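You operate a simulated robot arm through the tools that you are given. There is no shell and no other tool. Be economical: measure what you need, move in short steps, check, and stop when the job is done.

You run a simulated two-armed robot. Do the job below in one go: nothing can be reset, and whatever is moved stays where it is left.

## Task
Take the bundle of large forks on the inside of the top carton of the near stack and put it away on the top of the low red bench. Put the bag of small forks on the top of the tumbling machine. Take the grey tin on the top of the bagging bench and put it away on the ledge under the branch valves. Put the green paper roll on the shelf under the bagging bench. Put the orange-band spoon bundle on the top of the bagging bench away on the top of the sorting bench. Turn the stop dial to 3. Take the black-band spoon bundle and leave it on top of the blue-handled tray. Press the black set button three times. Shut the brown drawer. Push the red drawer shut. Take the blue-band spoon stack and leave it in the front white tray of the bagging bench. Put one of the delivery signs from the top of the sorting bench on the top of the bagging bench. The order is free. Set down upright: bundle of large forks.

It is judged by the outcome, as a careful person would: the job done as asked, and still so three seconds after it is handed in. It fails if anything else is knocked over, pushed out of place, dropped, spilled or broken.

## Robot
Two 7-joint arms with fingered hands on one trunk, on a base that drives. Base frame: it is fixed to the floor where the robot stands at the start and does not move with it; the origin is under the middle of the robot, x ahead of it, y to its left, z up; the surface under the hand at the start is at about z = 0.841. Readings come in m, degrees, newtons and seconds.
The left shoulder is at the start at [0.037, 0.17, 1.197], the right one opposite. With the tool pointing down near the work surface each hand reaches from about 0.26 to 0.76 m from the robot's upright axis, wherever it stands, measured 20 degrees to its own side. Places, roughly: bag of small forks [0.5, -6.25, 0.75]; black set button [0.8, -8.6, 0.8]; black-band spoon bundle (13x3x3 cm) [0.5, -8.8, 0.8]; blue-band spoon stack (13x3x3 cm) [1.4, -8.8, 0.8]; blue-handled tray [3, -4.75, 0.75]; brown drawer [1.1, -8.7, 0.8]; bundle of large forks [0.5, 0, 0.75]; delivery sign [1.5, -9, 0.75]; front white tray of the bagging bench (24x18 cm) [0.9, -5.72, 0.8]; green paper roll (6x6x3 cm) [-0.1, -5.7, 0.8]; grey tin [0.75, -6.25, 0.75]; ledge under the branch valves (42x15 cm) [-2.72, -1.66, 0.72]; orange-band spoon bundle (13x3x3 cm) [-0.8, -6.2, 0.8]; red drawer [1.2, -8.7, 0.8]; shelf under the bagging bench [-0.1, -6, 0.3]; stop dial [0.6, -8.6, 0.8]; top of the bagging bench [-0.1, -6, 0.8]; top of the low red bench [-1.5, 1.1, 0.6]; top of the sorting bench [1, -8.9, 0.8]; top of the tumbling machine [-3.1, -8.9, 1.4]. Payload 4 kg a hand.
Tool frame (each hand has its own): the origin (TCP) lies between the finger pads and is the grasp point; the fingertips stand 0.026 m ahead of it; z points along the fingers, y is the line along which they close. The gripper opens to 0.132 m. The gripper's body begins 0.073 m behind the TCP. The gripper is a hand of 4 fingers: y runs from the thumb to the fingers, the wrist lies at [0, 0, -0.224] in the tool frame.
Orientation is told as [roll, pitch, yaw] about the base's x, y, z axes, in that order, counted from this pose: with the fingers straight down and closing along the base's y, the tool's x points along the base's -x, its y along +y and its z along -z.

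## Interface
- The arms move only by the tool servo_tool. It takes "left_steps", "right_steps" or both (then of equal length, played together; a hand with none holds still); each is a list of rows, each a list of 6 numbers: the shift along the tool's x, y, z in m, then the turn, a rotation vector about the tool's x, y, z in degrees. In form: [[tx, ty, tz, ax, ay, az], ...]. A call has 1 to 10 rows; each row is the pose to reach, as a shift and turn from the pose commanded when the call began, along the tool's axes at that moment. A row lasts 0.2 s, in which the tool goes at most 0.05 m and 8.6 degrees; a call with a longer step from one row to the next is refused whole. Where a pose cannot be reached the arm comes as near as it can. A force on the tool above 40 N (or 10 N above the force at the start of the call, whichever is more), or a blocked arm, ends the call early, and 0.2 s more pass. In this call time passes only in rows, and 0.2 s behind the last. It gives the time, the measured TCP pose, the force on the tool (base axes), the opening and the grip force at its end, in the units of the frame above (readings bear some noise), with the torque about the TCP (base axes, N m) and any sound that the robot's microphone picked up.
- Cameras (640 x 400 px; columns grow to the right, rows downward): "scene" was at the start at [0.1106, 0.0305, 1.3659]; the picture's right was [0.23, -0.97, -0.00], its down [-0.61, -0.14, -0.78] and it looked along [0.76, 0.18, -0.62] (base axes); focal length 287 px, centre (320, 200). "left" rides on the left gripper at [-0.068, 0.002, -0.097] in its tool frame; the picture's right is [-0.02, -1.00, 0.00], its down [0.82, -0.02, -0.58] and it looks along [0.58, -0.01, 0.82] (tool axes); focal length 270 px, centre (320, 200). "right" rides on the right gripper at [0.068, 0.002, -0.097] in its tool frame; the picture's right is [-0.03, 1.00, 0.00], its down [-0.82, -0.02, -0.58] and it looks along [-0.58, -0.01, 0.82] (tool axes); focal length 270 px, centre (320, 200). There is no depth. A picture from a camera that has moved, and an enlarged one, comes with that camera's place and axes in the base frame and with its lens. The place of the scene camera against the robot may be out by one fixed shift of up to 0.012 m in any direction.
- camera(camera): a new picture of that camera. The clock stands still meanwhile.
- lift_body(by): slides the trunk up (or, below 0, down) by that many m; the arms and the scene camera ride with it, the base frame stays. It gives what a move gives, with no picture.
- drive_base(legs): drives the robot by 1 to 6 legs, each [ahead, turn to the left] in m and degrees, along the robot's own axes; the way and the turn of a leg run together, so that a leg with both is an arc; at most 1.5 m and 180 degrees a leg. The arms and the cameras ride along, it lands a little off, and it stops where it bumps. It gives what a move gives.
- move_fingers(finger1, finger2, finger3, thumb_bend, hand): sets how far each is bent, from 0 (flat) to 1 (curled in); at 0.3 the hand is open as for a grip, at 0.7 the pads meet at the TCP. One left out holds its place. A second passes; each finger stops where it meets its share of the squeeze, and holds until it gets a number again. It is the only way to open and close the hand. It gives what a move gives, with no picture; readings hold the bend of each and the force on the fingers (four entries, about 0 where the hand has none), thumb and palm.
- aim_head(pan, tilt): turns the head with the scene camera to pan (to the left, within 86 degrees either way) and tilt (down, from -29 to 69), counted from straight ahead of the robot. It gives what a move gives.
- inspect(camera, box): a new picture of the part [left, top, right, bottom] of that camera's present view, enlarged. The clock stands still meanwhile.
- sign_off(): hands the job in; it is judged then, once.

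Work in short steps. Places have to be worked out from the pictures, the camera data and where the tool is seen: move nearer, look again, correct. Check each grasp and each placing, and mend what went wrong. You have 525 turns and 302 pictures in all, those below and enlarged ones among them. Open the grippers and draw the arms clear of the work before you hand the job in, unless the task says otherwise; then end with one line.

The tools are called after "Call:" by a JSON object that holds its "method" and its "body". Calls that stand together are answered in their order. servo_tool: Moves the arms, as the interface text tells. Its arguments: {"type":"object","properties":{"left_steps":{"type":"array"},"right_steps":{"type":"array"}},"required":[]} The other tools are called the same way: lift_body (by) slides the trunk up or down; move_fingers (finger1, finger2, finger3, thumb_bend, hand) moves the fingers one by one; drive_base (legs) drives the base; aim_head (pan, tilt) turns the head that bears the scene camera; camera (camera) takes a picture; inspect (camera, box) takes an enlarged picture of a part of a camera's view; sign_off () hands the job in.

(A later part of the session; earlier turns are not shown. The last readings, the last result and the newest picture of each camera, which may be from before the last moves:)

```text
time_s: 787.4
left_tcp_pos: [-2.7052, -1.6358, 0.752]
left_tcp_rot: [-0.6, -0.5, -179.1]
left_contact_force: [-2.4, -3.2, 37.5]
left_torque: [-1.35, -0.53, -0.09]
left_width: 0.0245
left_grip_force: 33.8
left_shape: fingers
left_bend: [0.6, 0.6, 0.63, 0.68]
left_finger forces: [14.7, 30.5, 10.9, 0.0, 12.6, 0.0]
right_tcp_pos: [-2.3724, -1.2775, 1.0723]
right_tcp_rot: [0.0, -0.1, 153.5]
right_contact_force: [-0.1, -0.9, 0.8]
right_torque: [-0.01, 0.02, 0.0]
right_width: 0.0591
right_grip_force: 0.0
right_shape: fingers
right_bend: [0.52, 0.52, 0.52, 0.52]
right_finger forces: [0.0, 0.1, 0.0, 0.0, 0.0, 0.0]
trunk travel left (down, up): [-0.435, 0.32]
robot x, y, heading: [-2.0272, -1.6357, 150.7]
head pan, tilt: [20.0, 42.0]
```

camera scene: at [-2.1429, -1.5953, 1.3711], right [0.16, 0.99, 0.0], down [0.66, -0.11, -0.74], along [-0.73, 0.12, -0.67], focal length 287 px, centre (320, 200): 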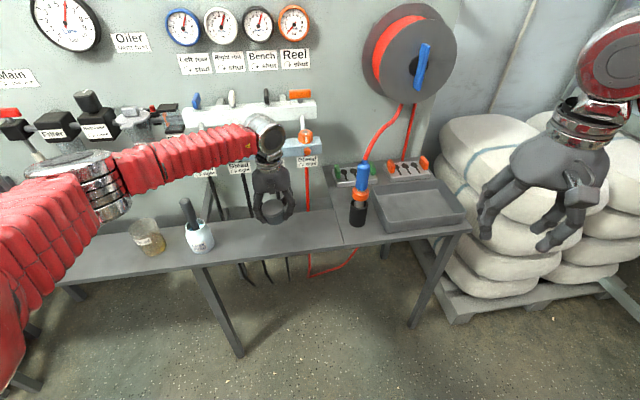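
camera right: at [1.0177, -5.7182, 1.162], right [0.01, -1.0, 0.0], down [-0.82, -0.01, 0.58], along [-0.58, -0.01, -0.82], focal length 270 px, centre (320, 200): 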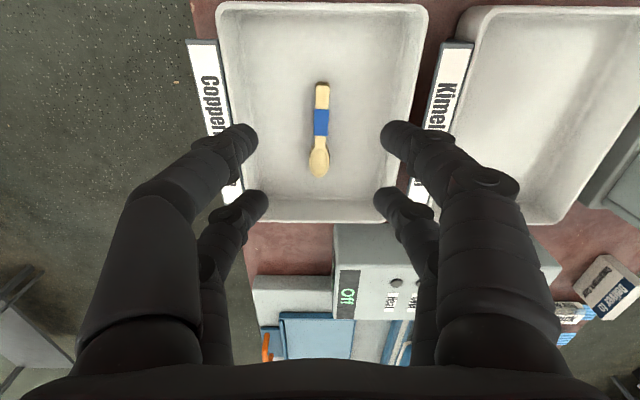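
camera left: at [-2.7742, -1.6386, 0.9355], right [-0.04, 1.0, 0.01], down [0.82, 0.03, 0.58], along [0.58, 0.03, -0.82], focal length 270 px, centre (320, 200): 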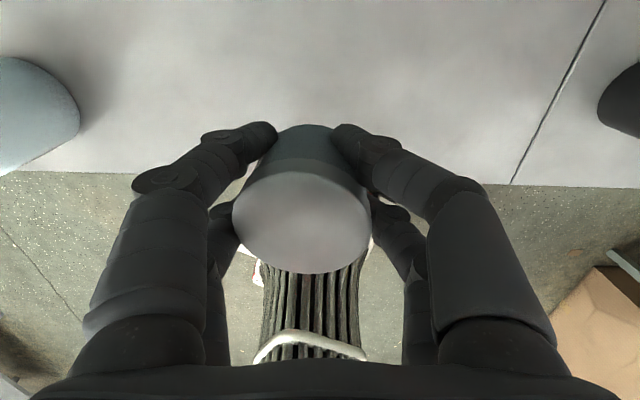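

Contact. Ease up 8 mm, open, and lift away.

Call:
{"method": "servo_tool", "body": {"left_steps": [[0, 0, -0.008, 0, 0, 0]]}}

Call:
{"method": "move_fingers", "body": {"hand": "left", "finger1": 0.42, "finger2": 0.42, "finger3": 0.42, "thumb_bend": 0.42}}

Call:
{"method": "camera", "body": {"camera": "left"}}

```text
time_s: 787.8
left_tcp_pos: [-2.7017, -1.6365, 0.7528]
left_tcp_rot: [-0.4, 0.0, -179.3]
left_contact_force: [-3.3, 1.2, 9.6]
left_torque: [-0.24, -0.07, -0.06]
left_width: 0.0246
left_grip_force: 22.6
left_shape: fingers
left_bend: [0.6, 0.58, 0.63, 0.68]
left_finger forces: [9.6, 12.6, 10.3, 0.0, 13.0, 0.0]
right_tcp_pos: [-2.3743, -1.2761, 1.0712]
right_tcp_rot: [-0.1, 0.2, 153.4]
right_contact_force: [1.1, -0.7, 0.0]
right_torque: [0.0, 0.0, -0.02]
right_width: 0.0589
right_grip_force: 0.2
right_shape: fingers
right_bend: [0.52, 0.52, 0.52, 0.52]
right_finger forces: [0.0, 0.0, 0.1, 0.0, 0.0, 0.1]
trunk travel left (down, up): [-0.435, 0.32]
robot x, y, heading: [-2.0242, -1.6304, 150.8]
head pan, tilt: [20.0, 42.0]
```

```text
time_s: 788.8
left_tcp_pos: [-2.7045, -1.6364, 0.7534]
left_tcp_rot: [-0.4, -0.1, -179.3]
left_contact_force: [0.0, -0.1, -0.1]
left_torque: [0.04, -0.03, -0.03]
left_width: 0.093
left_grip_force: 0.0
left_shape: fingers
left_bend: [0.42, 0.42, 0.42, 0.42]
left_finger forces: [0.1, 0.0, 0.0, 0.1, 0.0, 0.0]
right_tcp_pos: [-2.3749, -1.2769, 1.07]
right_tcp_rot: [-0.2, 0.2, 153.4]
right_contact_force: [0.4, -0.1, 0.2]
right_torque: [0.0, 0.01, -0.02]
right_width: 0.0589
right_grip_force: 0.0
right_shape: fingers
right_bend: [0.52, 0.52, 0.52, 0.52]
right_finger forces: [0.0, 0.0, 0.1, 0.0, 0.0, 0.1]
trunk travel left (down, up): [-0.435, 0.32]
robot x, y, heading: [-2.0254, -1.6352, 150.8]
head pan, tilt: [20.0, 42.0]
```

```text
94 pictures are left
camera left: at [-2.7718, -1.64, 0.8509], right [-0.04, 1.0, 0.01], down [0.82, 0.03, 0.58], along [0.58, 0.03, -0.82], focal length 270 px, centre (320, 200)
```

left: 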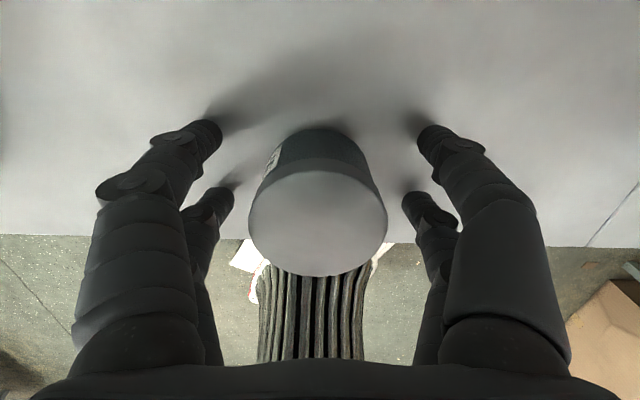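

Tin stands free. I lift the hand straight up and retract.

Call:
{"method": "servo_tool", "body": {"left_steps": [[0, 0, -0.04, 0, 0, 0], [0, 0, -0.085, 0, 0, 0], [0, 0, -0.13, 0, 0, 0], [0, 0, -0.175, 0, 0, 0], [0, 0, -0.22, 0, 0, 0], [0, 0, -0.265, 0, 0, 0], [0.02, 0, -0.3, 0, 0, 0], [0.05, 0, -0.33, 0, 0, 0], [0.09, 0, -0.35, 0, 0, 0], [0.13, 0, -0.35, 0, 0, 0]]}}

Call:
{"method": "camera", "body": {"camera": "scene"}}

```text
time_s: 791.0
left_tcp_pos: [-2.5731, -1.6356, 1.1032]
left_tcp_rot: [-0.3, -0.1, -179.1]
left_contact_force: [-0.6, 0.3, -0.1]
left_torque: [0.01, 0.0, 0.0]
left_width: 0.093
left_grip_force: 0.2
left_shape: fingers
left_bend: [0.42, 0.42, 0.42, 0.42]
left_finger forces: [0.0, 0.0, 0.0, 0.0, 0.0, 0.0]
right_tcp_pos: [-2.3742, -1.2776, 1.0703]
right_tcp_rot: [-0.1, 0.1, 153.5]
right_contact_force: [-1.0, 0.1, -1.1]
right_torque: [-0.01, -0.01, 0.01]
right_width: 0.0592
right_grip_force: 0.2
right_shape: fingers
right_bend: [0.52, 0.52, 0.52, 0.52]
right_finger forces: [0.0, 0.0, 0.0, 0.1, 0.0, 0.0]
trunk travel left (down, up): [-0.435, 0.32]
robot x, y, heading: [-2.0235, -1.634, 150.8]
head pan, tilt: [20.0, 42.0]
```

```text
93 pictures are left
camera scene: at [-2.1419, -1.5955, 1.3712], right [0.16, 0.99, 0.0], down [0.66, -0.11, -0.74], along [-0.73, 0.12, -0.67], focal length 287 px, centre (320, 200)
```

scene: 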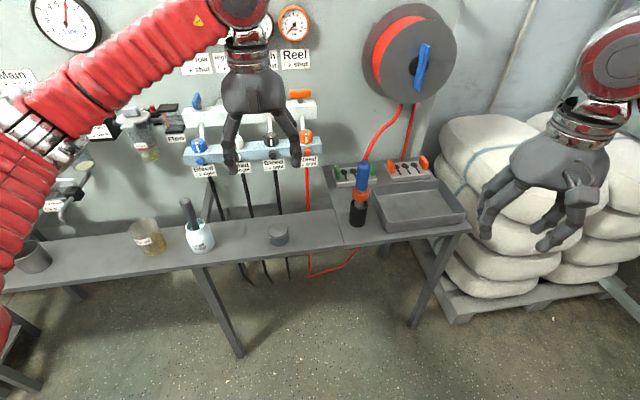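

Tin delivered. Last transport: the black-band bundle. I back off and turn south.

Call:
{"method": "drive_base", "body": {"legs": [[-0.25, 0]]}}

Call:
{"method": "drive_base", "body": {"legs": [[0, 44]]}}

Call:
{"method": "drive_base", "body": {"legs": [[0, 44]]}}

Call:
{"method": "drive_base", "body": {"legs": [[0, 31]]}}

Call:
{"method": "aim_head", "body": {"pan": 0, "tilt": 25}}

Call:
{"method": "camera", "body": {"camera": "scene"}}

```text
time_s: 792.9
left_tcp_pos: [-2.3517, -1.7596, 1.1024]
left_tcp_rot: [-0.5, -0.3, -179.2]
left_contact_force: [-0.3, -0.9, 0.3]
left_torque: [-0.02, 0.05, 0.03]
left_width: 0.0932
left_grip_force: 0.0
left_shape: fingers
left_bend: [0.42, 0.42, 0.42, 0.42]
left_finger forces: [0.0, 0.0, 0.0, 0.0, 0.0, 0.0]
right_tcp_pos: [-2.1512, -1.4023, 1.0713]
right_tcp_rot: [-0.1, 0.1, 153.5]
right_contact_force: [0.6, -0.1, 0.3]
right_torque: [0.04, 0.02, -0.02]
right_width: 0.0591
right_grip_force: 0.1
right_shape: fingers
right_bend: [0.52, 0.52, 0.52, 0.52]
right_finger forces: [0.0, 0.0, 0.0, 0.0, 0.0, 0.0]
trunk travel left (down, up): [-0.435, 0.32]
robot x, y, heading: [-1.8034, -1.7569, 150.9]
head pan, tilt: [20.0, 42.0]
```

```text
time_s: 795.6
left_tcp_pos: [-2.1804, -2.1515, 1.1028]
left_tcp_rot: [-0.5, -0.1, -133.6]
left_contact_force: [0.6, -0.5, 0.2]
left_torque: [0.01, 0.06, 0.03]
left_width: 0.0932
left_grip_force: 0.1
left_shape: fingers
left_bend: [0.42, 0.42, 0.42, 0.42]
left_finger forces: [0.0, 0.1, 0.0, 0.0, 0.0, 0.1]
right_tcp_pos: [-2.2977, -1.757, 1.0707]
right_tcp_rot: [-0.2, 0.0, -161.1]
right_contact_force: [-0.2, 0.5, -0.3]
right_torque: [0.0, 0.02, 0.0]
right_width: 0.0592
right_grip_force: 0.0
right_shape: fingers
right_bend: [0.52, 0.52, 0.52, 0.52]
right_finger forces: [0.1, 0.1, 0.0, 0.1, 0.0, 0.0]
trunk travel left (down, up): [-0.435, 0.32]
robot x, y, heading: [-1.8173, -1.7133, -164.2]
head pan, tilt: [20.0, 42.0]
```

```text
time_s: 798.3
left_tcp_pos: [-1.7737, -2.2844, 1.1034]
left_tcp_rot: [-0.4, -0.1, -89.4]
left_contact_force: [-0.4, -0.2, -0.1]
left_torque: [0.02, -0.02, 0.02]
left_width: 0.0933
left_grip_force: 0.1
left_shape: fingers
left_bend: [0.42, 0.42, 0.42, 0.42]
left_finger forces: [0.0, 0.1, 0.0, 0.0, 0.1, 0.0]
right_tcp_pos: [-2.1318, -2.085, 1.0717]
right_tcp_rot: [-0.1, 0.2, -116.8]
right_contact_force: [-0.1, 0.3, 0.2]
right_torque: [0.03, 0.02, 0.01]
right_width: 0.0594
right_grip_force: 0.0
right_shape: fingers
right_bend: [0.52, 0.52, 0.52, 0.52]
right_finger forces: [0.1, 0.0, 0.0, 0.0, 0.0, 0.0]
trunk travel left (down, up): [-0.435, 0.32]
robot x, y, heading: [-1.8537, -1.6916, -119.8]
head pan, tilt: [20.0, 42.0]
```

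```text
time_s: 800.4
left_tcp_pos: [-1.4791, -2.1583, 1.1033]
left_tcp_rot: [-0.4, -0.1, -58.3]
left_contact_force: [-0.4, -0.9, 0.0]
left_torque: [0.03, -0.02, 0.0]
left_width: 0.0933
left_grip_force: 0.1
left_shape: fingers
left_bend: [0.42, 0.42, 0.42, 0.42]
left_finger forces: [0.1, 0.0, 0.0, 0.0, 0.0, 0.0]
right_tcp_pos: [-1.8876, -2.1726, 1.0723]
right_tcp_rot: [0.0, 0.1, -85.7]
right_contact_force: [-0.1, -0.4, -0.9]
right_torque: [-0.01, 0.01, 0.02]
right_width: 0.0592
right_grip_force: 0.1
right_shape: fingers
right_bend: [0.52, 0.52, 0.52, 0.52]
right_finger forces: [0.1, 0.0, 0.0, 0.0, 0.0, 0.1]
trunk travel left (down, up): [-0.435, 0.32]
robot x, y, heading: [-1.8863, -1.6927, -89.0]
head pan, tilt: [20.0, 42.0]
```

```text
time_s: 801.2
left_tcp_pos: [-1.4813, -2.158, 1.1046]
left_tcp_rot: [-0.4, -0.1, -58.4]
left_contact_force: [-0.1, -0.8, 0.4]
left_torque: [0.01, -0.02, -0.01]
left_width: 0.0932
left_grip_force: 0.1
left_shape: fingers
left_bend: [0.42, 0.42, 0.42, 0.42]
left_finger forces: [0.0, 0.0, 0.0, 0.0, 0.0, 0.1]
right_tcp_pos: [-1.8893, -2.1703, 1.0729]
right_tcp_rot: [-0.2, 0.1, -85.8]
right_contact_force: [-1.4, -0.5, -0.4]
right_torque: [0.0, -0.04, -0.01]
right_width: 0.0591
right_grip_force: 0.0
right_shape: fingers
right_bend: [0.52, 0.52, 0.52, 0.52]
right_finger forces: [0.1, 0.1, 0.1, 0.0, 0.0, 0.0]
trunk travel left (down, up): [-0.435, 0.32]
robot x, y, heading: [-1.8861, -1.689, -88.9]
head pan, tilt: [0.0, 25.0]
```

```text
92 pictures are left
camera scene: at [-1.892, -1.8048, 1.3973], right [-1.0, -0.02, 0.0], down [-0.01, 0.42, -0.91], along [0.02, -0.91, -0.42], focal length 287 px, centre (320, 200)
```

scene: 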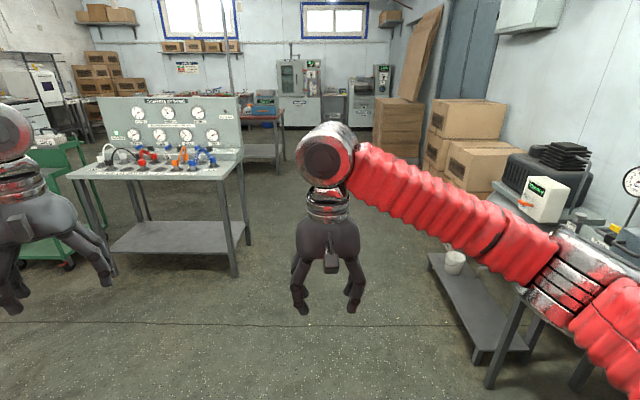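

The left hand is spread near the gauge table; I pull it in, then drive south.

Call:
{"method": "servo_tool", "body": {"left_steps": [[0.02, -0.035, 0, 0, 0, 5], [0.04, -0.07, 0, 0, 0, 10], [0.06, -0.105, 0, 0, 0, 15], [0.08, -0.14, 0, 0, 0, 20], [0.1, -0.175, 0, 0, 0, 25], [0.12, -0.2, 0, 0, 0, 30]]}}

Call:
{"method": "drive_base", "body": {"legs": [[1.3, 0], [1.3, 0], [0.4, 0]]}}

Call:
{"method": "camera", "body": {"camera": "scene"}}

```text
time_s: 802.6
left_tcp_pos: [-1.7106, -2.1605, 1.1059]
left_tcp_rot: [-0.3, -0.3, -88.3]
left_contact_force: [0.6, -0.2, 0.8]
left_torque: [0.02, -0.01, -0.01]
left_width: 0.0931
left_grip_force: 0.1
left_shape: fingers
left_bend: [0.42, 0.42, 0.42, 0.42]
left_finger forces: [0.0, 0.1, 0.0, 0.1, 0.1, 0.1]
right_tcp_pos: [-1.8877, -2.1716, 1.0731]
right_tcp_rot: [-0.1, 0.1, -85.7]
right_contact_force: [-0.5, 0.2, -0.9]
right_torque: [-0.03, -0.03, -0.01]
right_width: 0.059
right_grip_force: 0.0
right_shape: fingers
right_bend: [0.52, 0.52, 0.52, 0.52]
right_finger forces: [0.0, 0.1, 0.0, 0.1, 0.1, 0.0]
trunk travel left (down, up): [-0.435, 0.32]
robot x, y, heading: [-1.8839, -1.6937, -89.1]
head pan, tilt: [0.0, 25.0]
```

```text
time_s: 817.7
left_tcp_pos: [-1.6691, -5.177, 1.1058]
left_tcp_rot: [-0.3, -0.3, -87.4]
left_contact_force: [0.0, -0.7, -0.7]
left_torque: [0.04, 0.01, -0.01]
left_width: 0.0934
left_grip_force: 0.1
left_shape: fingers
left_bend: [0.42, 0.42, 0.42, 0.42]
left_finger forces: [0.1, 0.0, 0.0, 0.0, 0.1, 0.1]
right_tcp_pos: [-1.8453, -5.1916, 1.0726]
right_tcp_rot: [-0.2, 0.0, -84.8]
right_contact_force: [1.0, 0.0, 0.0]
right_torque: [0.02, 0.06, 0.05]
right_width: 0.0588
right_grip_force: 0.1
right_shape: fingers
right_bend: [0.52, 0.52, 0.52, 0.52]
right_finger forces: [0.1, 0.1, 0.0, 0.0, 0.1, 0.1]
trunk travel left (down, up): [-0.435, 0.32]
robot x, y, heading: [-1.8517, -4.7129, -88.4]
head pan, tilt: [0.0, 25.0]
```

```text
91 pictures are left
camera scene: at [-1.8547, -4.8249, 1.3973], right [-1.0, -0.03, 0.0], down [-0.01, 0.42, -0.91], along [0.03, -0.91, -0.42], focal length 287 px, centre (320, 200)
```

scene: 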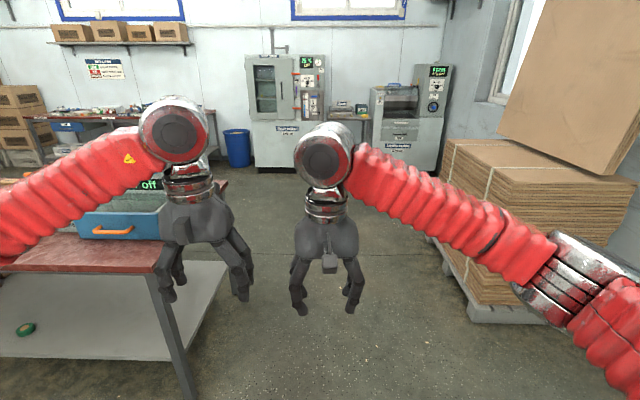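

I raise the trunk so the elbows clear the bench machine, and drive on south past the bench end.

Call:
{"method": "lift_body", "body": {"by": 0.25}}

Call:
{"method": "drive_base", "body": {"legs": [[0, -4], [1.3, 0], [1.3, 0]]}}

Call:
{"method": "drive_base", "body": {"legs": [[0, 44]]}}

Call:
{"method": "drive_base", "body": {"legs": [[0, 44]]}}

Call:
{"method": "camera", "body": {"camera": "scene"}}

```text
time_s: 820.2
left_tcp_pos: [-1.668, -5.1757, 1.3556]
left_tcp_rot: [-0.3, -0.3, -87.4]
left_contact_force: [0.3, -0.1, -0.1]
left_torque: [-0.02, -0.01, 0.01]
left_width: 0.0932
left_grip_force: 0.1
left_shape: fingers
left_bend: [0.42, 0.42, 0.42, 0.42]
left_finger forces: [0.0, 0.1, 0.0, 0.0, 0.0, 0.1]
right_tcp_pos: [-1.8464, -5.19, 1.323]
right_tcp_rot: [-0.2, 0.1, -84.9]
right_contact_force: [0.2, 0.6, 0.0]
right_torque: [-0.01, -0.01, 0.0]
right_width: 0.0589
right_grip_force: 0.1
right_shape: fingers
right_bend: [0.52, 0.52, 0.52, 0.52]
right_finger forces: [0.1, 0.0, 0.0, 0.0, 0.1, 0.1]
trunk travel left (down, up): [-0.685, 0.07]
robot x, y, heading: [-1.8542, -4.7115, -88.3]
head pan, tilt: [0.0, 25.0]
```

```text
time_s: 833.4
left_tcp_pos: [-1.7902, -7.7394, 1.3566]
left_tcp_rot: [-0.3, -0.3, -92.2]
left_contact_force: [-0.6, 0.2, 0.7]
left_torque: [0.0, 0.0, -0.02]
left_width: 0.0928
left_grip_force: 0.0
left_shape: fingers
left_bend: [0.42, 0.42, 0.42, 0.42]
left_finger forces: [0.1, 0.0, 0.0, 0.0, 0.0, 0.0]
right_tcp_pos: [-1.9692, -7.7383, 1.3234]
right_tcp_rot: [0.0, 0.0, -89.7]
right_contact_force: [-0.4, -0.7, 0.6]
right_torque: [0.01, 0.0, 0.0]
right_width: 0.0591
right_grip_force: 0.0
right_shape: fingers
right_bend: [0.52, 0.52, 0.52, 0.52]
right_finger forces: [0.0, 0.1, 0.0, 0.0, 0.0, 0.0]
trunk travel left (down, up): [-0.685, 0.07]
robot x, y, heading: [-1.9315, -7.2605, -92.9]
head pan, tilt: [0.0, 25.0]
```

```text
time_s: 836.0
left_tcp_pos: [-1.4992, -7.5075, 1.3569]
left_tcp_rot: [-0.3, -0.3, -48.5]
left_contact_force: [-0.5, 0.1, -0.1]
left_torque: [0.03, -0.02, 0.02]
left_width: 0.0935
left_grip_force: 0.1
left_shape: fingers
left_bend: [0.42, 0.42, 0.42, 0.42]
left_finger forces: [0.1, 0.0, 0.0, 0.0, 0.1, 0.0]
right_tcp_pos: [-1.6272, -7.6311, 1.3245]
right_tcp_rot: [-0.1, 0.1, -45.9]
right_contact_force: [-0.7, -0.3, -0.2]
right_torque: [0.03, 0.0, 0.01]
right_width: 0.0591
right_grip_force: 0.0
right_shape: fingers
right_bend: [0.52, 0.52, 0.52, 0.52]
right_finger forces: [0.0, 0.0, 0.0, 0.1, 0.0, 0.0]
trunk travel left (down, up): [-0.685, 0.07]
robot x, y, heading: [-1.9671, -7.2861, -49.1]
head pan, tilt: [0.0, 25.0]
```

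```text
time_s: 839.2
left_tcp_pos: [-1.4756, -7.1142, 1.3583]
left_tcp_rot: [-0.3, -0.4, -4.1]
left_contact_force: [0.1, 0.0, 1.2]
left_torque: [-0.05, -0.01, -0.01]
left_width: 0.0933
left_grip_force: 0.1
left_shape: fingers
left_bend: [0.42, 0.42, 0.42, 0.42]
left_finger forces: [0.0, 0.1, 0.1, 0.0, 0.0, 0.0]
right_tcp_pos: [-1.4825, -7.2929, 1.3256]
right_tcp_rot: [-0.3, 0.0, -1.7]
right_contact_force: [1.0, 0.7, 0.1]
right_torque: [-0.04, 0.04, 0.04]
right_width: 0.0589
right_grip_force: 0.0
right_shape: fingers
right_bend: [0.52, 0.52, 0.52, 0.52]
right_finger forces: [0.0, 0.1, 0.0, 0.0, 0.0, 0.0]
trunk travel left (down, up): [-0.685, 0.07]
robot x, y, heading: [-1.9655, -7.3368, -5.2]
head pan, tilt: [0.0, 25.0]
stopped in leg 1: the robot was blocked; the commanded pose is now the measured one
```

```text
90 pictures are left
camera scene: at [-1.8684, -7.3319, 1.6482], right [-0.09, -1.0, 0.0], down [-0.42, 0.04, -0.91], along [0.9, -0.08, -0.42], focal length 287 px, centre (320, 200)
```

scene: 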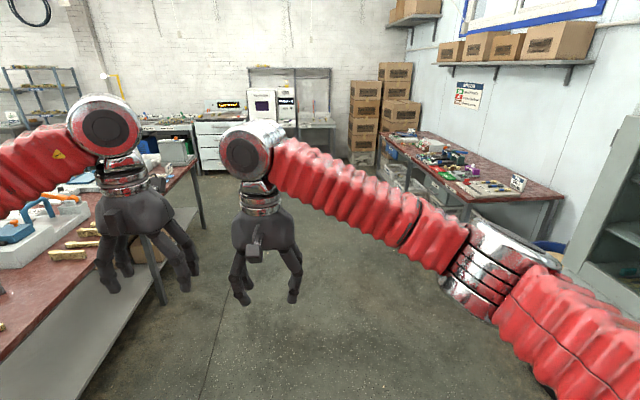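

Call:
{"method": "drive_base", "body": {"legs": [[0, 5], [1.3, 0], [1.35, 0]]}}

Call:
{"method": "drive_base", "body": {"legs": [[0, -44]]}}

Call:
{"method": "drive_base", "body": {"legs": [[0, -44]]}}

Call:
{"method": "aim_head", "body": {"pan": 0, "tilt": 42}}

Call:
{"method": "camera", "body": {"camera": "scene"}}

```text
time_s: 852.7
left_tcp_pos: [1.1197, -7.1019, 1.3581]
left_tcp_rot: [-0.4, -0.5, 0.8]
left_contact_force: [0.5, 0.7, 1.2]
left_torque: [-0.04, -0.01, 0.03]
left_width: 0.0932
left_grip_force: 0.1
left_shape: fingers
left_bend: [0.42, 0.42, 0.42, 0.42]
left_finger forces: [0.0, 0.1, 0.0, 0.1, 0.1, 0.1]
right_tcp_pos: [1.1307, -7.2808, 1.3247]
right_tcp_rot: [-0.2, 0.0, 3.3]
right_contact_force: [0.3, 0.2, -0.5]
right_torque: [-0.02, 0.0, -0.01]
right_width: 0.0592
right_grip_force: 0.1
right_shape: fingers
right_bend: [0.52, 0.52, 0.52, 0.52]
right_finger forces: [0.0, 0.1, 0.0, 0.0, 0.1, 0.1]
trunk travel left (down, up): [-0.685, 0.07]
robot x, y, heading: [0.6501, -7.3662, -0.2]
head pan, tilt: [0.0, 25.0]
```

```text
time_s: 855.3
left_tcp_pos: [1.1727, -7.4967, 1.3592]
left_tcp_rot: [-0.4, -0.3, -42.5]
left_contact_force: [-0.1, -0.2, -0.5]
left_torque: [0.0, -0.01, -0.02]
left_width: 0.0931
left_grip_force: 0.0
left_shape: fingers
left_bend: [0.42, 0.42, 0.42, 0.42]
left_finger forces: [0.0, 0.1, 0.1, 0.0, 0.1, 0.1]
right_tcp_pos: [1.0562, -7.634, 1.3251]
right_tcp_rot: [-0.2, 0.1, -40.0]
right_contact_force: [0.1, -0.1, -0.4]
right_torque: [-0.02, 0.01, 0.01]
right_width: 0.0592
right_grip_force: 0.0
right_shape: fingers
right_bend: [0.52, 0.52, 0.52, 0.52]
right_finger forces: [0.0, 0.1, 0.0, 0.0, 0.0, 0.1]
trunk travel left (down, up): [-0.685, 0.07]
robot x, y, heading: [0.6816, -7.3324, -43.7]
head pan, tilt: [0.0, 25.0]
```

```text
time_s: 858.4
left_tcp_pos: [0.9113, -7.7963, 1.3617]
left_tcp_rot: [-0.1, -0.4, -87.1]
left_contact_force: [-1.3, -0.9, 0.9]
left_torque: [0.0, -0.07, -0.02]
left_width: 0.0931
left_grip_force: 0.0
left_shape: fingers
left_bend: [0.42, 0.42, 0.42, 0.42]
left_finger forces: [0.0, 0.0, 0.1, 0.0, 0.0, 0.1]
right_tcp_pos: [0.7344, -7.8113, 1.3278]
right_tcp_rot: [-0.2, -0.1, -84.8]
right_contact_force: [-0.7, 0.0, -0.3]
right_torque: [0.0, -0.06, 0.0]
right_width: 0.0591
right_grip_force: 0.0
right_shape: fingers
right_bend: [0.52, 0.52, 0.52, 0.52]
right_finger forces: [0.1, 0.0, 0.1, 0.1, 0.0, 0.0]
trunk travel left (down, up): [-0.685, 0.07]
robot x, y, heading: [0.7286, -7.3331, -87.3]
head pan, tilt: [0.0, 25.0]
stopped in leg 1: the robot was blocked; the commanded pose is now the measured one
```

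```text
time_s: 859.2
left_tcp_pos: [0.9169, -7.7949, 1.3614]
left_tcp_rot: [-0.3, -0.4, -87.0]
left_contact_force: [0.6, 0.5, 0.7]
left_torque: [0.02, 0.01, 0.01]
left_width: 0.093
left_grip_force: 0.0
left_shape: fingers
left_bend: [0.42, 0.42, 0.42, 0.42]
left_finger forces: [0.0, 0.0, 0.0, 0.1, 0.0, 0.0]
right_tcp_pos: [0.7387, -7.8116, 1.328]
right_tcp_rot: [-0.4, -0.1, -84.6]
right_contact_force: [0.6, -0.3, -0.2]
right_torque: [0.01, 0.03, 0.02]
right_width: 0.0589
right_grip_force: 0.1
right_shape: fingers
right_bend: [0.52, 0.52, 0.52, 0.52]
right_finger forces: [0.0, 0.0, 0.0, 0.1, 0.0, 0.0]
trunk travel left (down, up): [-0.685, 0.07]
robot x, y, heading: [0.7257, -7.3344, -87.5]
head pan, tilt: [0.0, 42.0]
```

```text
89 pictures are left
camera scene: at [0.7275, -7.4175, 1.6221], right [-1.0, -0.04, 0.0], down [-0.03, 0.67, -0.74], along [0.03, -0.74, -0.67], focal length 287 px, centre (320, 200)
```

scene: 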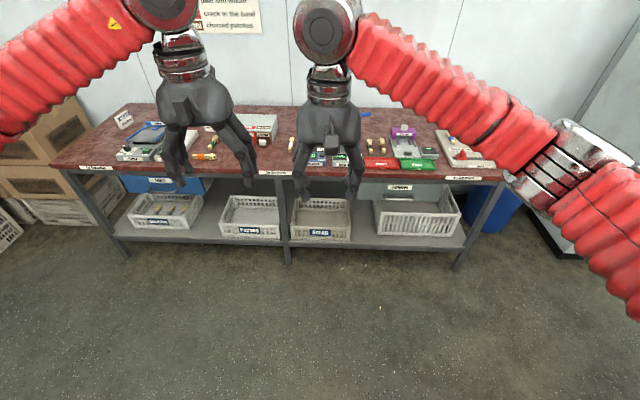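

I lower the trunk, drive up to the bench, and move the right hand toward the black bundle.

Call:
{"method": "lift_body", "body": {"by": -0.22}}

Call:
{"method": "drive_base", "body": {"legs": [[0, -2], [0.8, 0]]}}

Call:
{"method": "servo_tool", "body": {"right_steps": [[0, -0.045, 0, 0, 0, 0], [0, -0.09, 0, 0, 0, 0], [0, -0.135, 0, 0, 0, 0], [0, -0.18, 0, 0, 0, 0], [0, -0.22, 0, 0, 0, 0]]}}

Call:
{"method": "camera", "body": {"camera": "right"}}

```text
time_s: 861.5
left_tcp_pos: [0.9159, -7.7951, 1.1417]
left_tcp_rot: [-0.4, -0.4, -86.9]
left_contact_force: [0.6, 0.0, 0.1]
left_torque: [0.0, 0.01, 0.0]
left_width: 0.0935
left_grip_force: 0.0
left_shape: fingers
left_bend: [0.42, 0.42, 0.42, 0.42]
left_finger forces: [0.1, 0.0, 0.1, 0.0, 0.0, 0.1]
right_tcp_pos: [0.7349, -7.8118, 1.1079]
right_tcp_rot: [-0.3, -0.2, -84.7]
right_contact_force: [1.4, -0.3, 0.4]
right_torque: [-0.01, -0.01, 0.0]
right_width: 0.0591
right_grip_force: 0.1
right_shape: fingers
right_bend: [0.52, 0.52, 0.52, 0.52]
right_finger forces: [0.0, 0.0, 0.0, 0.0, 0.0, 0.0]
trunk travel left (down, up): [-0.465, 0.29]
robot x, y, heading: [0.7245, -7.3317, -87.1]
head pan, tilt: [0.0, 42.0]
```

```text
time_s: 866.2
left_tcp_pos: [0.9018, -8.6033, 1.1417]
left_tcp_rot: [-0.3, -0.4, -89.4]
left_contact_force: [0.0, 0.4, -0.4]
left_torque: [0.03, -0.01, 0.0]
left_width: 0.093
left_grip_force: 0.0
left_shape: fingers
left_bend: [0.42, 0.42, 0.42, 0.42]
left_finger forces: [0.1, 0.0, 0.1, 0.0, 0.0, 0.0]
right_tcp_pos: [0.7211, -8.6119, 1.107]
right_tcp_rot: [-0.3, 0.1, -87.0]
right_contact_force: [-0.9, 0.6, 0.1]
right_torque: [0.02, -0.02, 0.0]
right_width: 0.0594
right_grip_force: 0.0
right_shape: fingers
right_bend: [0.52, 0.52, 0.52, 0.52]
right_finger forces: [0.1, 0.1, 0.0, 0.0, 0.0, 0.1]
trunk travel left (down, up): [-0.465, 0.29]
robot x, y, heading: [0.7375, -8.1316, -89.7]
head pan, tilt: [0.0, 42.0]
```

```text
time_s: 867.5
left_tcp_pos: [0.901, -8.6019, 1.1427]
left_tcp_rot: [-0.2, -0.4, -89.3]
left_contact_force: [-1.1, -0.5, 0.1]
left_torque: [0.0, -0.01, -0.01]
left_width: 0.0929
left_grip_force: 0.1
left_shape: fingers
left_bend: [0.42, 0.42, 0.42, 0.42]
left_finger forces: [0.1, 0.1, 0.1, 0.0, 0.0, 0.1]
right_tcp_pos: [0.4998, -8.6219, 1.1053]
right_tcp_rot: [-0.1, -0.1, -86.9]
right_contact_force: [0.3, 0.6, -0.1]
right_torque: [0.0, 0.0, -0.01]
right_width: 0.0592
right_grip_force: 0.1
right_shape: fingers
right_bend: [0.52, 0.52, 0.52, 0.52]
right_finger forces: [0.0, 0.0, 0.0, 0.0, 0.0, 0.0]
trunk travel left (down, up): [-0.465, 0.29]
robot x, y, heading: [0.7338, -8.1322, -89.8]
head pan, tilt: [0.0, 42.0]
```

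```text
88 pictures are left
camera right: at [0.4982, -8.5538, 1.2034], right [1.0, 0.03, 0.0], down [0.02, -0.81, 0.58], along [0.01, -0.58, -0.82], focal length 270 px, centre (320, 200)
```

right: 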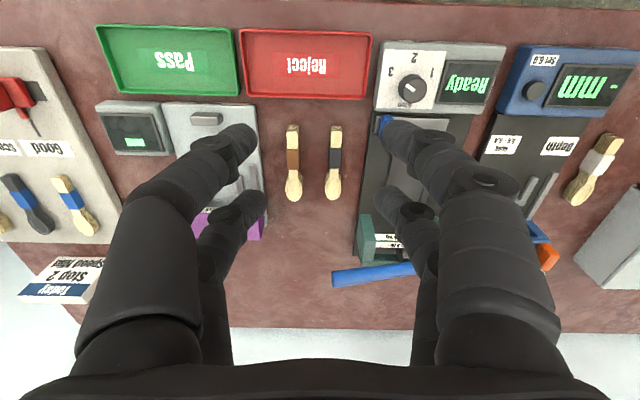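

Black bundle at [0.524, -8.748] with ~3 cm gaps either side. I narrow the fingers and move over it.

Call:
{"method": "move_fingers", "body": {"hand": "right", "finger1": 0.55, "finger2": 0.55, "finger3": 0.55, "thumb_bend": 0.55}}

Call:
{"method": "servo_tool", "body": {"right_steps": [[-0.04, 0.005, 0.01, 0, 0, 0], [-0.08, 0.01, 0.03, 0, 0, 0], [-0.11, 0.015, 0.06, 0, 0, 0], [-0.127, 0.017, 0.1, 0, 0, 0], [-0.127, 0.017, 0.14, 0, 0, 0], [-0.127, 0.017, 0.17, 0, 0, 0]]}}

Call:
{"method": "camera", "body": {"camera": "right"}}

```text
time_s: 868.5
left_tcp_pos: [0.9017, -8.6016, 1.1422]
left_tcp_rot: [-0.3, -0.3, -89.3]
left_contact_force: [-0.7, -0.2, 0.0]
left_torque: [0.0, 0.03, -0.01]
left_width: 0.0932
left_grip_force: 0.0
left_shape: fingers
left_bend: [0.42, 0.42, 0.42, 0.42]
left_finger forces: [0.0, 0.1, 0.0, 0.0, 0.0, 0.0]
right_tcp_pos: [0.5011, -8.6239, 1.1065]
right_tcp_rot: [-0.2, -0.1, -87.0]
right_contact_force: [-0.3, -0.4, 0.9]
right_torque: [-0.01, -0.03, 0.01]
right_width: 0.0496
right_grip_force: 0.0
right_shape: fingers
right_bend: [0.55, 0.55, 0.55, 0.55]
right_finger forces: [0.0, 0.0, 0.0, 0.0, 0.0, 0.1]
trunk travel left (down, up): [-0.465, 0.29]
robot x, y, heading: [0.7336, -8.1288, -90.1]
head pan, tilt: [0.0, 42.0]
```

```text
time_s: 869.9
left_tcp_pos: [0.9023, -8.603, 1.1416]
left_tcp_rot: [-0.2, -0.4, -89.3]
left_contact_force: [-0.4, -1.0, -0.2]
left_torque: [0.01, 0.02, -0.02]
left_width: 0.093
left_grip_force: 0.0
left_shape: fingers
left_bend: [0.42, 0.42, 0.42, 0.42]
left_finger forces: [0.0, 0.1, 0.0, 0.0, 0.0, 0.1]
right_tcp_pos: [0.5258, -8.7487, 0.9388]
right_tcp_rot: [-0.2, -0.1, -86.9]
right_contact_force: [0.2, -0.1, -0.1]
right_torque: [0.0, -0.03, 0.02]
right_width: 0.0495
right_grip_force: 0.0
right_shape: fingers
right_bend: [0.55, 0.55, 0.55, 0.55]
right_finger forces: [0.1, 0.1, 0.0, 0.0, 0.1, 0.0]
trunk travel left (down, up): [-0.465, 0.29]
robot x, y, heading: [0.735, -8.1313, -89.8]
head pan, tilt: [0.0, 42.0]
```

```text
87 pictures are left
camera right: at [0.5241, -8.6795, 1.0356], right [1.0, 0.03, 0.0], down [0.02, -0.82, 0.58], along [0.01, -0.58, -0.82], focal length 270 px, centre (320, 200)
```

right: 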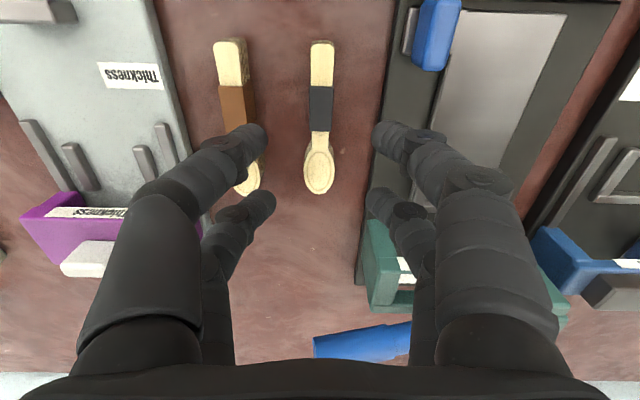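

Call:
{"method": "servo_tool", "body": {"right_steps": [[0.005, -0.002, 0.04, 0, 0, 0], [0.005, -0.002, 0.075, 0, 0, 0], [0.005, -0.002, 0.09, 0, 0, 0]]}}

Call:
{"method": "camera", "body": {"camera": "right"}}

```text
time_s: 870.6
left_tcp_pos: [0.9013, -8.6025, 1.1418]
left_tcp_rot: [-0.3, -0.4, -89.4]
left_contact_force: [0.0, 0.0, -0.3]
left_torque: [0.0, -0.04, 0.0]
left_width: 0.0928
left_grip_force: 0.1
left_shape: fingers
left_bend: [0.42, 0.42, 0.42, 0.42]
left_finger forces: [0.1, 0.0, 0.0, 0.1, 0.0, 0.0]
right_tcp_pos: [0.5229, -8.7457, 0.8506]
right_tcp_rot: [-0.2, -0.1, -86.8]
right_contact_force: [-0.7, -0.7, 0.0]
right_torque: [0.01, 0.0, -0.03]
right_width: 0.0495
right_grip_force: 0.1
right_shape: fingers
right_bend: [0.55, 0.55, 0.55, 0.55]
right_finger forces: [0.0, 0.0, 0.0, 0.0, 0.0, 0.0]
trunk travel left (down, up): [-0.465, 0.29]
robot x, y, heading: [0.7339, -8.1338, -90.2]
head pan, tilt: [0.0, 42.0]
```

```text
86 pictures are left
camera right: at [0.5211, -8.6762, 0.9468], right [1.0, 0.03, 0.0], down [0.02, -0.82, 0.58], along [0.01, -0.58, -0.82], focal length 270 px, centre (320, 200)
```

right: 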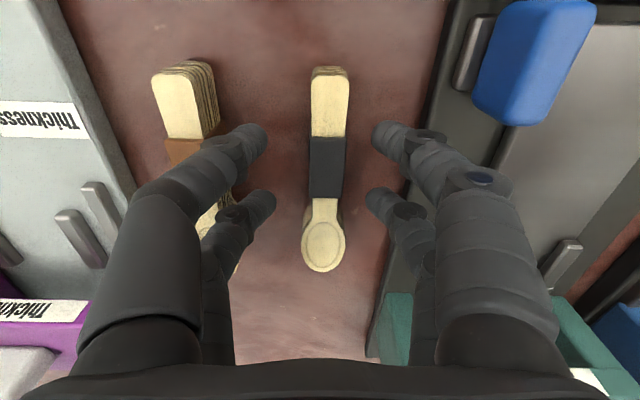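

Call:
{"method": "servo_tool", "body": {"right_steps": [[0, 0.003, 0.01, 0, 0, 0], [0, 0.003, 0.017, 0, 0, 0]]}}

Call:
{"method": "move_fingers", "body": {"hand": "right", "finger1": 0.8, "finger2": 0.8, "finger3": 0.8, "thumb_bend": 0.8}}

Call:
{"method": "servo_tool", "body": {"right_steps": [[0, 0, -0.03, 0, 0, 0], [0, 0, -0.07, 0, 0, 0], [0, 0, -0.11, 0, 0, 0], [0, 0, -0.15, 0, 0, 0], [0.02, 0, -0.19, 0, 0, 0], [0.05, 0, -0.23, 0, 0, 0], [0.09, 0.0, -0.26, 0, 0, 0], [0.13, 0.0, -0.28, 0, 0, 0]]}}

Call:
{"method": "camera", "body": {"camera": "right"}}

```text
time_s: 871.2
left_tcp_pos: [0.9026, -8.603, 1.1424]
left_tcp_rot: [-0.2, -0.4, -89.3]
left_contact_force: [0.2, -0.5, 0.5]
left_torque: [0.02, 0.0, -0.01]
left_width: 0.093
left_grip_force: 0.0
left_shape: fingers
left_bend: [0.42, 0.42, 0.42, 0.42]
left_finger forces: [0.0, 0.0, 0.1, 0.0, 0.1, 0.0]
right_tcp_pos: [0.5275, -8.7442, 0.8334]
right_tcp_rot: [-0.2, -0.2, -87.0]
right_contact_force: [0.4, 0.3, -0.8]
right_torque: [0.02, -0.01, -0.01]
right_width: 0.0496
right_grip_force: 0.1
right_shape: fingers
right_bend: [0.55, 0.55, 0.55, 0.55]
right_finger forces: [0.0, 0.0, 0.0, 0.1, 0.0, 0.0]
trunk travel left (down, up): [-0.465, 0.29]
robot x, y, heading: [0.7321, -8.131, -89.9]
head pan, tilt: [0.0, 42.0]
```

```text
time_s: 872.2
left_tcp_pos: [0.9018, -8.6042, 1.1407]
left_tcp_rot: [-0.3, -0.5, -89.3]
left_contact_force: [-1.7, 0.1, -0.5]
left_torque: [0.0, -0.01, 0.01]
left_width: 0.093
left_grip_force: 0.0
left_shape: fingers
left_bend: [0.42, 0.42, 0.42, 0.42]
left_finger forces: [0.1, 0.1, 0.0, 0.0, 0.0, 0.1]
right_tcp_pos: [0.5277, -8.7451, 0.8342]
right_tcp_rot: [-0.2, -0.1, -86.9]
right_contact_force: [-0.1, -0.3, -0.7]
right_torque: [0.04, 0.01, 0.0]
right_width: 0.0113
right_grip_force: 21.9
right_shape: fingers
right_bend: [0.69, 0.7, 0.73, 0.73]
right_finger forces: [11.0, 10.9, 9.1, 0.1, 12.7, 0.0]
trunk travel left (down, up): [-0.465, 0.29]
robot x, y, heading: [0.734, -8.1321, -89.8]
head pan, tilt: [0.0, 42.0]
```

```text
time_s: 874.0
left_tcp_pos: [0.902, -8.603, 1.1432]
left_tcp_rot: [-0.4, -0.5, -89.3]
left_contact_force: [0.1, 0.4, 0.2]
left_torque: [0.0, 0.01, 0.03]
left_width: 0.0932
left_grip_force: 0.1
left_shape: fingers
left_bend: [0.42, 0.42, 0.42, 0.42]
left_finger forces: [0.1, 0.0, 0.0, 0.0, 0.0, 0.1]
right_tcp_pos: [0.5195, -8.6118, 1.114]
right_tcp_rot: [-0.2, -0.1, -87.1]
right_contact_force: [0.1, 0.5, -1.0]
right_torque: [0.0, 0.01, 0.0]
right_width: 0.0108
right_grip_force: 21.6
right_shape: fingers
right_bend: [0.69, 0.7, 0.73, 0.73]
right_finger forces: [11.1, 11.0, 9.1, 0.0, 12.8, 0.1]
trunk travel left (down, up): [-0.465, 0.29]
robot x, y, heading: [0.7332, -8.1333, -89.9]
head pan, tilt: [0.0, 42.0]
```

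```text
85 pictures are left
camera right: at [0.518, -8.5427, 1.2107], right [1.0, 0.03, 0.0], down [0.02, -0.82, 0.58], along [0.01, -0.58, -0.82], focal length 270 px, centre (320, 200)
```

right: 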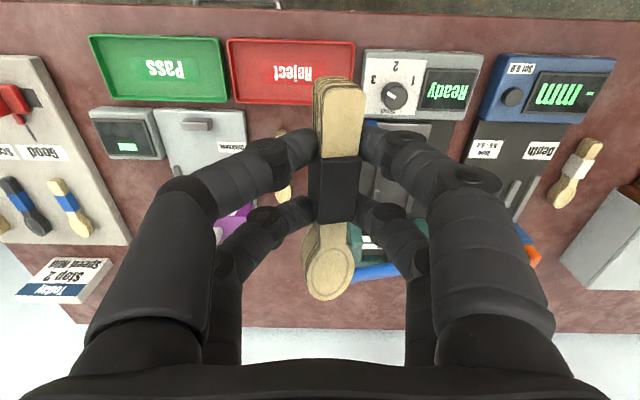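

Held. I back off and head for the east bench with the blue-handled tray.

Call:
{"method": "drive_base", "body": {"legs": [[-0.9, 0]]}}

Call:
{"method": "drive_base", "body": {"legs": [[0, 44]]}}

Call:
{"method": "drive_base", "body": {"legs": [[0, 44]]}}

Call:
{"method": "drive_base", "body": {"legs": [[1.1, 0]]}}

Call:
{"method": "drive_base", "body": {"legs": [[0, 44]]}}

Call:
{"method": "drive_base", "body": {"legs": [[0, 44]]}}

```text
time_s: 878.9
left_tcp_pos: [0.9, -7.6932, 1.1425]
left_tcp_rot: [-0.3, -0.4, -90.3]
left_contact_force: [0.2, 0.0, -0.2]
left_torque: [0.0, 0.03, 0.03]
left_width: 0.093
left_grip_force: 0.0
left_shape: fingers
left_bend: [0.42, 0.42, 0.42, 0.42]
left_finger forces: [0.0, 0.0, 0.0, 0.0, 0.0, 0.0]
right_tcp_pos: [0.5165, -7.6976, 1.1128]
right_tcp_rot: [-0.2, 0.0, -87.8]
right_contact_force: [0.3, 0.3, 0.6]
right_torque: [0.04, 0.02, 0.0]
right_width: 0.0108
right_grip_force: 21.7
right_shape: fingers
right_bend: [0.69, 0.7, 0.73, 0.73]
right_finger forces: [11.1, 10.9, 9.1, 0.1, 12.7, 0.1]
trunk travel left (down, up): [-0.465, 0.29]
robot x, y, heading: [0.7425, -7.2222, -90.8]
head pan, tilt: [0.0, 42.0]
```

```text
time_s: 881.6
left_tcp_pos: [1.1834, -7.4513, 1.1414]
left_tcp_rot: [-0.3, -0.5, -46.1]
left_contact_force: [0.2, 0.3, 0.1]
left_torque: [0.01, 0.0, 0.04]
left_width: 0.0932
left_grip_force: 0.1
left_shape: fingers
left_bend: [0.42, 0.42, 0.42, 0.42]
left_finger forces: [0.0, 0.1, 0.0, 0.1, 0.1, 0.0]
right_tcp_pos: [0.9112, -7.7179, 1.1134]
right_tcp_rot: [-0.2, 0.0, -43.9]
right_contact_force: [0.0, -0.2, 0.3]
right_torque: [0.02, 0.0, 0.01]
right_width: 0.011
right_grip_force: 21.8
right_shape: fingers
right_bend: [0.69, 0.7, 0.73, 0.73]
right_finger forces: [11.1, 10.9, 9.2, 0.0, 12.6, 0.0]
trunk travel left (down, up): [-0.465, 0.29]
robot x, y, heading: [0.7063, -7.2487, -47.1]
head pan, tilt: [0.0, 42.0]
```

```text
time_s: 884.2
left_tcp_pos: [1.1902, -7.0634, 1.1426]
left_tcp_rot: [-0.3, -0.3, -2.2]
left_contact_force: [-0.5, 0.1, -0.9]
left_torque: [0.0, 0.0, 0.0]
left_width: 0.0931
left_grip_force: 0.0
left_shape: fingers
left_bend: [0.42, 0.42, 0.42, 0.42]
left_finger forces: [0.1, 0.1, 0.0, 0.0, 0.0, 0.1]
right_tcp_pos: [1.1812, -7.4471, 1.1134]
right_tcp_rot: [-0.1, 0.0, 0.2]
right_contact_force: [0.3, 0.0, -0.5]
right_torque: [0.02, -0.02, 0.02]
right_width: 0.0112
right_grip_force: 21.1
right_shape: fingers
right_bend: [0.69, 0.7, 0.73, 0.73]
right_finger forces: [11.2, 10.4, 8.6, 0.0, 12.8, 0.0]
trunk travel left (down, up): [-0.465, 0.29]
robot x, y, heading: [0.7035, -7.2988, -3.4]
head pan, tilt: [0.0, 42.0]
```

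```text
time_s: 889.9
left_tcp_pos: [2.2846, -7.122, 1.1419]
left_tcp_rot: [-0.3, -0.5, -1.8]
left_contact_force: [0.7, 0.4, 0.5]
left_torque: [0.01, 0.04, 0.01]
left_width: 0.0934
left_grip_force: 0.1
left_shape: fingers
left_bend: [0.42, 0.42, 0.42, 0.42]
left_finger forces: [0.0, 0.0, 0.0, 0.1, 0.0, 0.0]
right_tcp_pos: [2.2787, -7.5036, 1.1137]
right_tcp_rot: [-0.2, 0.0, 0.4]
right_contact_force: [1.1, -0.2, -0.3]
right_torque: [-0.01, 0.02, 0.03]
right_width: 0.011
right_grip_force: 21.4
right_shape: fingers
right_bend: [0.68, 0.7, 0.74, 0.73]
right_finger forces: [11.1, 10.4, 8.6, 0.0, 12.8, 0.0]
trunk travel left (down, up): [-0.465, 0.29]
robot x, y, heading: [1.8056, -7.3551, -3.2]
head pan, tilt: [0.0, 42.0]
```

```text
time_s: 892.6
left_tcp_pos: [1.9823, -6.8542, 1.1438]
left_tcp_rot: [-0.3, -0.4, 42.3]
left_contact_force: [-0.2, 0.4, -0.7]
left_torque: [0.0, -0.02, 0.01]
left_width: 0.0933
left_grip_force: 0.2
left_shape: fingers
left_bend: [0.42, 0.42, 0.42, 0.42]
left_finger forces: [0.0, 0.0, 0.0, 0.1, 0.0, 0.0]
right_tcp_pos: [2.2437, -7.1318, 1.1162]
right_tcp_rot: [-0.3, 0.0, 44.7]
right_contact_force: [0.4, 0.0, -0.5]
right_torque: [-0.01, 0.01, 0.02]
right_width: 0.011
right_grip_force: 21.9
right_shape: fingers
right_bend: [0.68, 0.7, 0.74, 0.73]
right_finger forces: [11.1, 10.4, 8.7, 0.0, 12.8, 0.1]
trunk travel left (down, up): [-0.465, 0.29]
robot x, y, heading: [1.8338, -7.3944, 41.2]
head pan, tilt: [0.0, 42.0]
```

```text
time_s: 895.3
left_tcp_pos: [1.5674, -6.8924, 1.1436]
left_tcp_rot: [-0.5, -0.5, 86.0]
left_contact_force: [-0.8, 0.5, -0.4]
left_torque: [0.01, -0.06, -0.02]
left_width: 0.0931
left_grip_force: 0.0
left_shape: fingers
left_bend: [0.42, 0.42, 0.42, 0.42]
left_finger forces: [0.0, 0.0, 0.0, 0.0, 0.0, 0.1]
right_tcp_pos: [1.9483, -6.9138, 1.1163]
right_tcp_rot: [-0.4, 0.0, 88.3]
right_contact_force: [-1.3, -0.2, -0.9]
right_torque: [-0.02, -0.06, 0.0]
right_width: 0.0112
right_grip_force: 21.8
right_shape: fingers
right_bend: [0.68, 0.7, 0.74, 0.74]
right_finger forces: [11.1, 10.4, 8.7, 0.1, 12.8, 0.0]
trunk travel left (down, up): [-0.465, 0.29]
robot x, y, heading: [1.882, -7.3906, 85.9]
head pan, tilt: [0.0, 42.0]
stopped in leg 1: the robot was blocked; the commanded pose is now the measured one
```

Call:
{"method": "drive_base", "body": {"legs": [[0, 5], [1.2, 0], [1.2, 0]]}}

Call:
{"method": "aim_head", "body": {"pan": -70, "tilt": 30}}

Call:
{"method": "camera", "body": {"camera": "scene"}}

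```text
time_s: 907.8
left_tcp_pos: [1.5404, -4.4979, 1.145]
left_tcp_rot: [-0.3, -0.3, 90.1]
left_contact_force: [0.0, 0.5, -0.1]
left_torque: [0.01, 0.0, 0.01]
left_width: 0.0928
left_grip_force: 0.0
left_shape: fingers
left_bend: [0.42, 0.42, 0.42, 0.42]
left_finger forces: [0.1, 0.0, 0.0, 0.0, 0.0, 0.0]
right_tcp_pos: [1.9227, -4.4899, 1.116]
right_tcp_rot: [-0.2, 0.0, 92.5]
right_contact_force: [-0.1, 0.8, 0.9]
right_torque: [-0.05, 0.01, -0.01]
right_width: 0.0108
right_grip_force: 21.6
right_shape: fingers
right_bend: [0.68, 0.7, 0.74, 0.74]
right_finger forces: [11.2, 10.4, 8.6, 0.1, 12.8, 0.0]
trunk travel left (down, up): [-0.465, 0.29]
robot x, y, heading: [1.8844, -4.9737, 89.9]
head pan, tilt: [0.0, 42.0]
```

```text
time_s: 909.2
left_tcp_pos: [1.5397, -4.4987, 1.1464]
left_tcp_rot: [-0.4, -0.4, 90.1]
left_contact_force: [-0.4, 0.4, -0.1]
left_torque: [-0.04, -0.04, 0.02]
left_width: 0.0934
left_grip_force: 0.1
left_shape: fingers
left_bend: [0.42, 0.42, 0.42, 0.42]
left_finger forces: [0.1, 0.1, 0.1, 0.0, 0.0, 0.0]
right_tcp_pos: [1.9216, -4.4914, 1.1164]
right_tcp_rot: [-0.2, -0.1, 92.6]
right_contact_force: [-0.4, 0.2, -0.7]
right_torque: [-0.01, -0.01, 0.0]
right_width: 0.0109
right_grip_force: 21.0
right_shape: fingers
right_bend: [0.68, 0.7, 0.74, 0.74]
right_finger forces: [11.1, 10.4, 8.7, 0.0, 12.9, 0.1]
trunk travel left (down, up): [-0.465, 0.29]
robot x, y, heading: [1.8851, -4.9753, 89.6]
head pan, tilt: [-70.0, 30.0]
```

```text
84 pictures are left
camera scene: at [1.963, -4.9045, 1.4197], right [0.34, -0.94, 0.0], down [-0.47, -0.17, -0.87], along [0.81, 0.3, -0.5], focal length 287 px, centre (320, 200)
```

scene: 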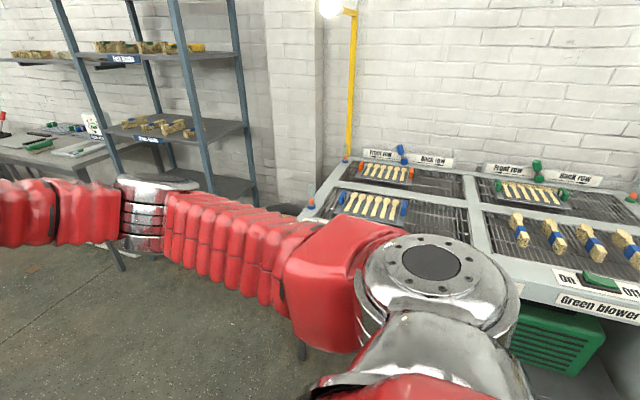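

The blue-handled tray shows at ≈[2.99, -4.75]. I zoom in.

Call:
{"method": "inspect", "body": {"camera": "scene", "box": [300, 130, 500, 260]}}

```text
3.08 times, centred on (400, 195) of scene
camera zoom: at [1.963, -4.9045, 1.4197], right [0.34, -0.94, 0.0], down [-0.47, -0.17, -0.87], along [0.81, 0.3, -0.5], focal length 882 px, centre (74, 215)
```

zoom: 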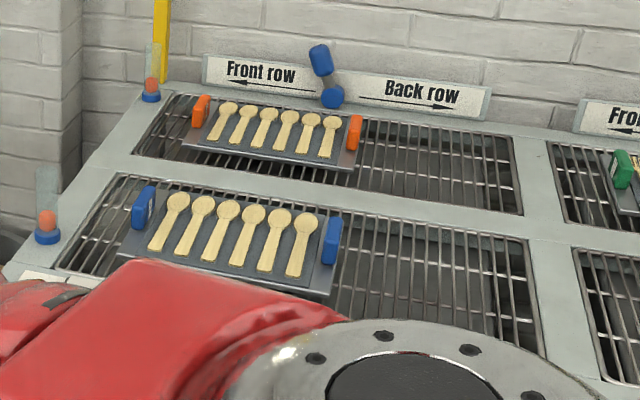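

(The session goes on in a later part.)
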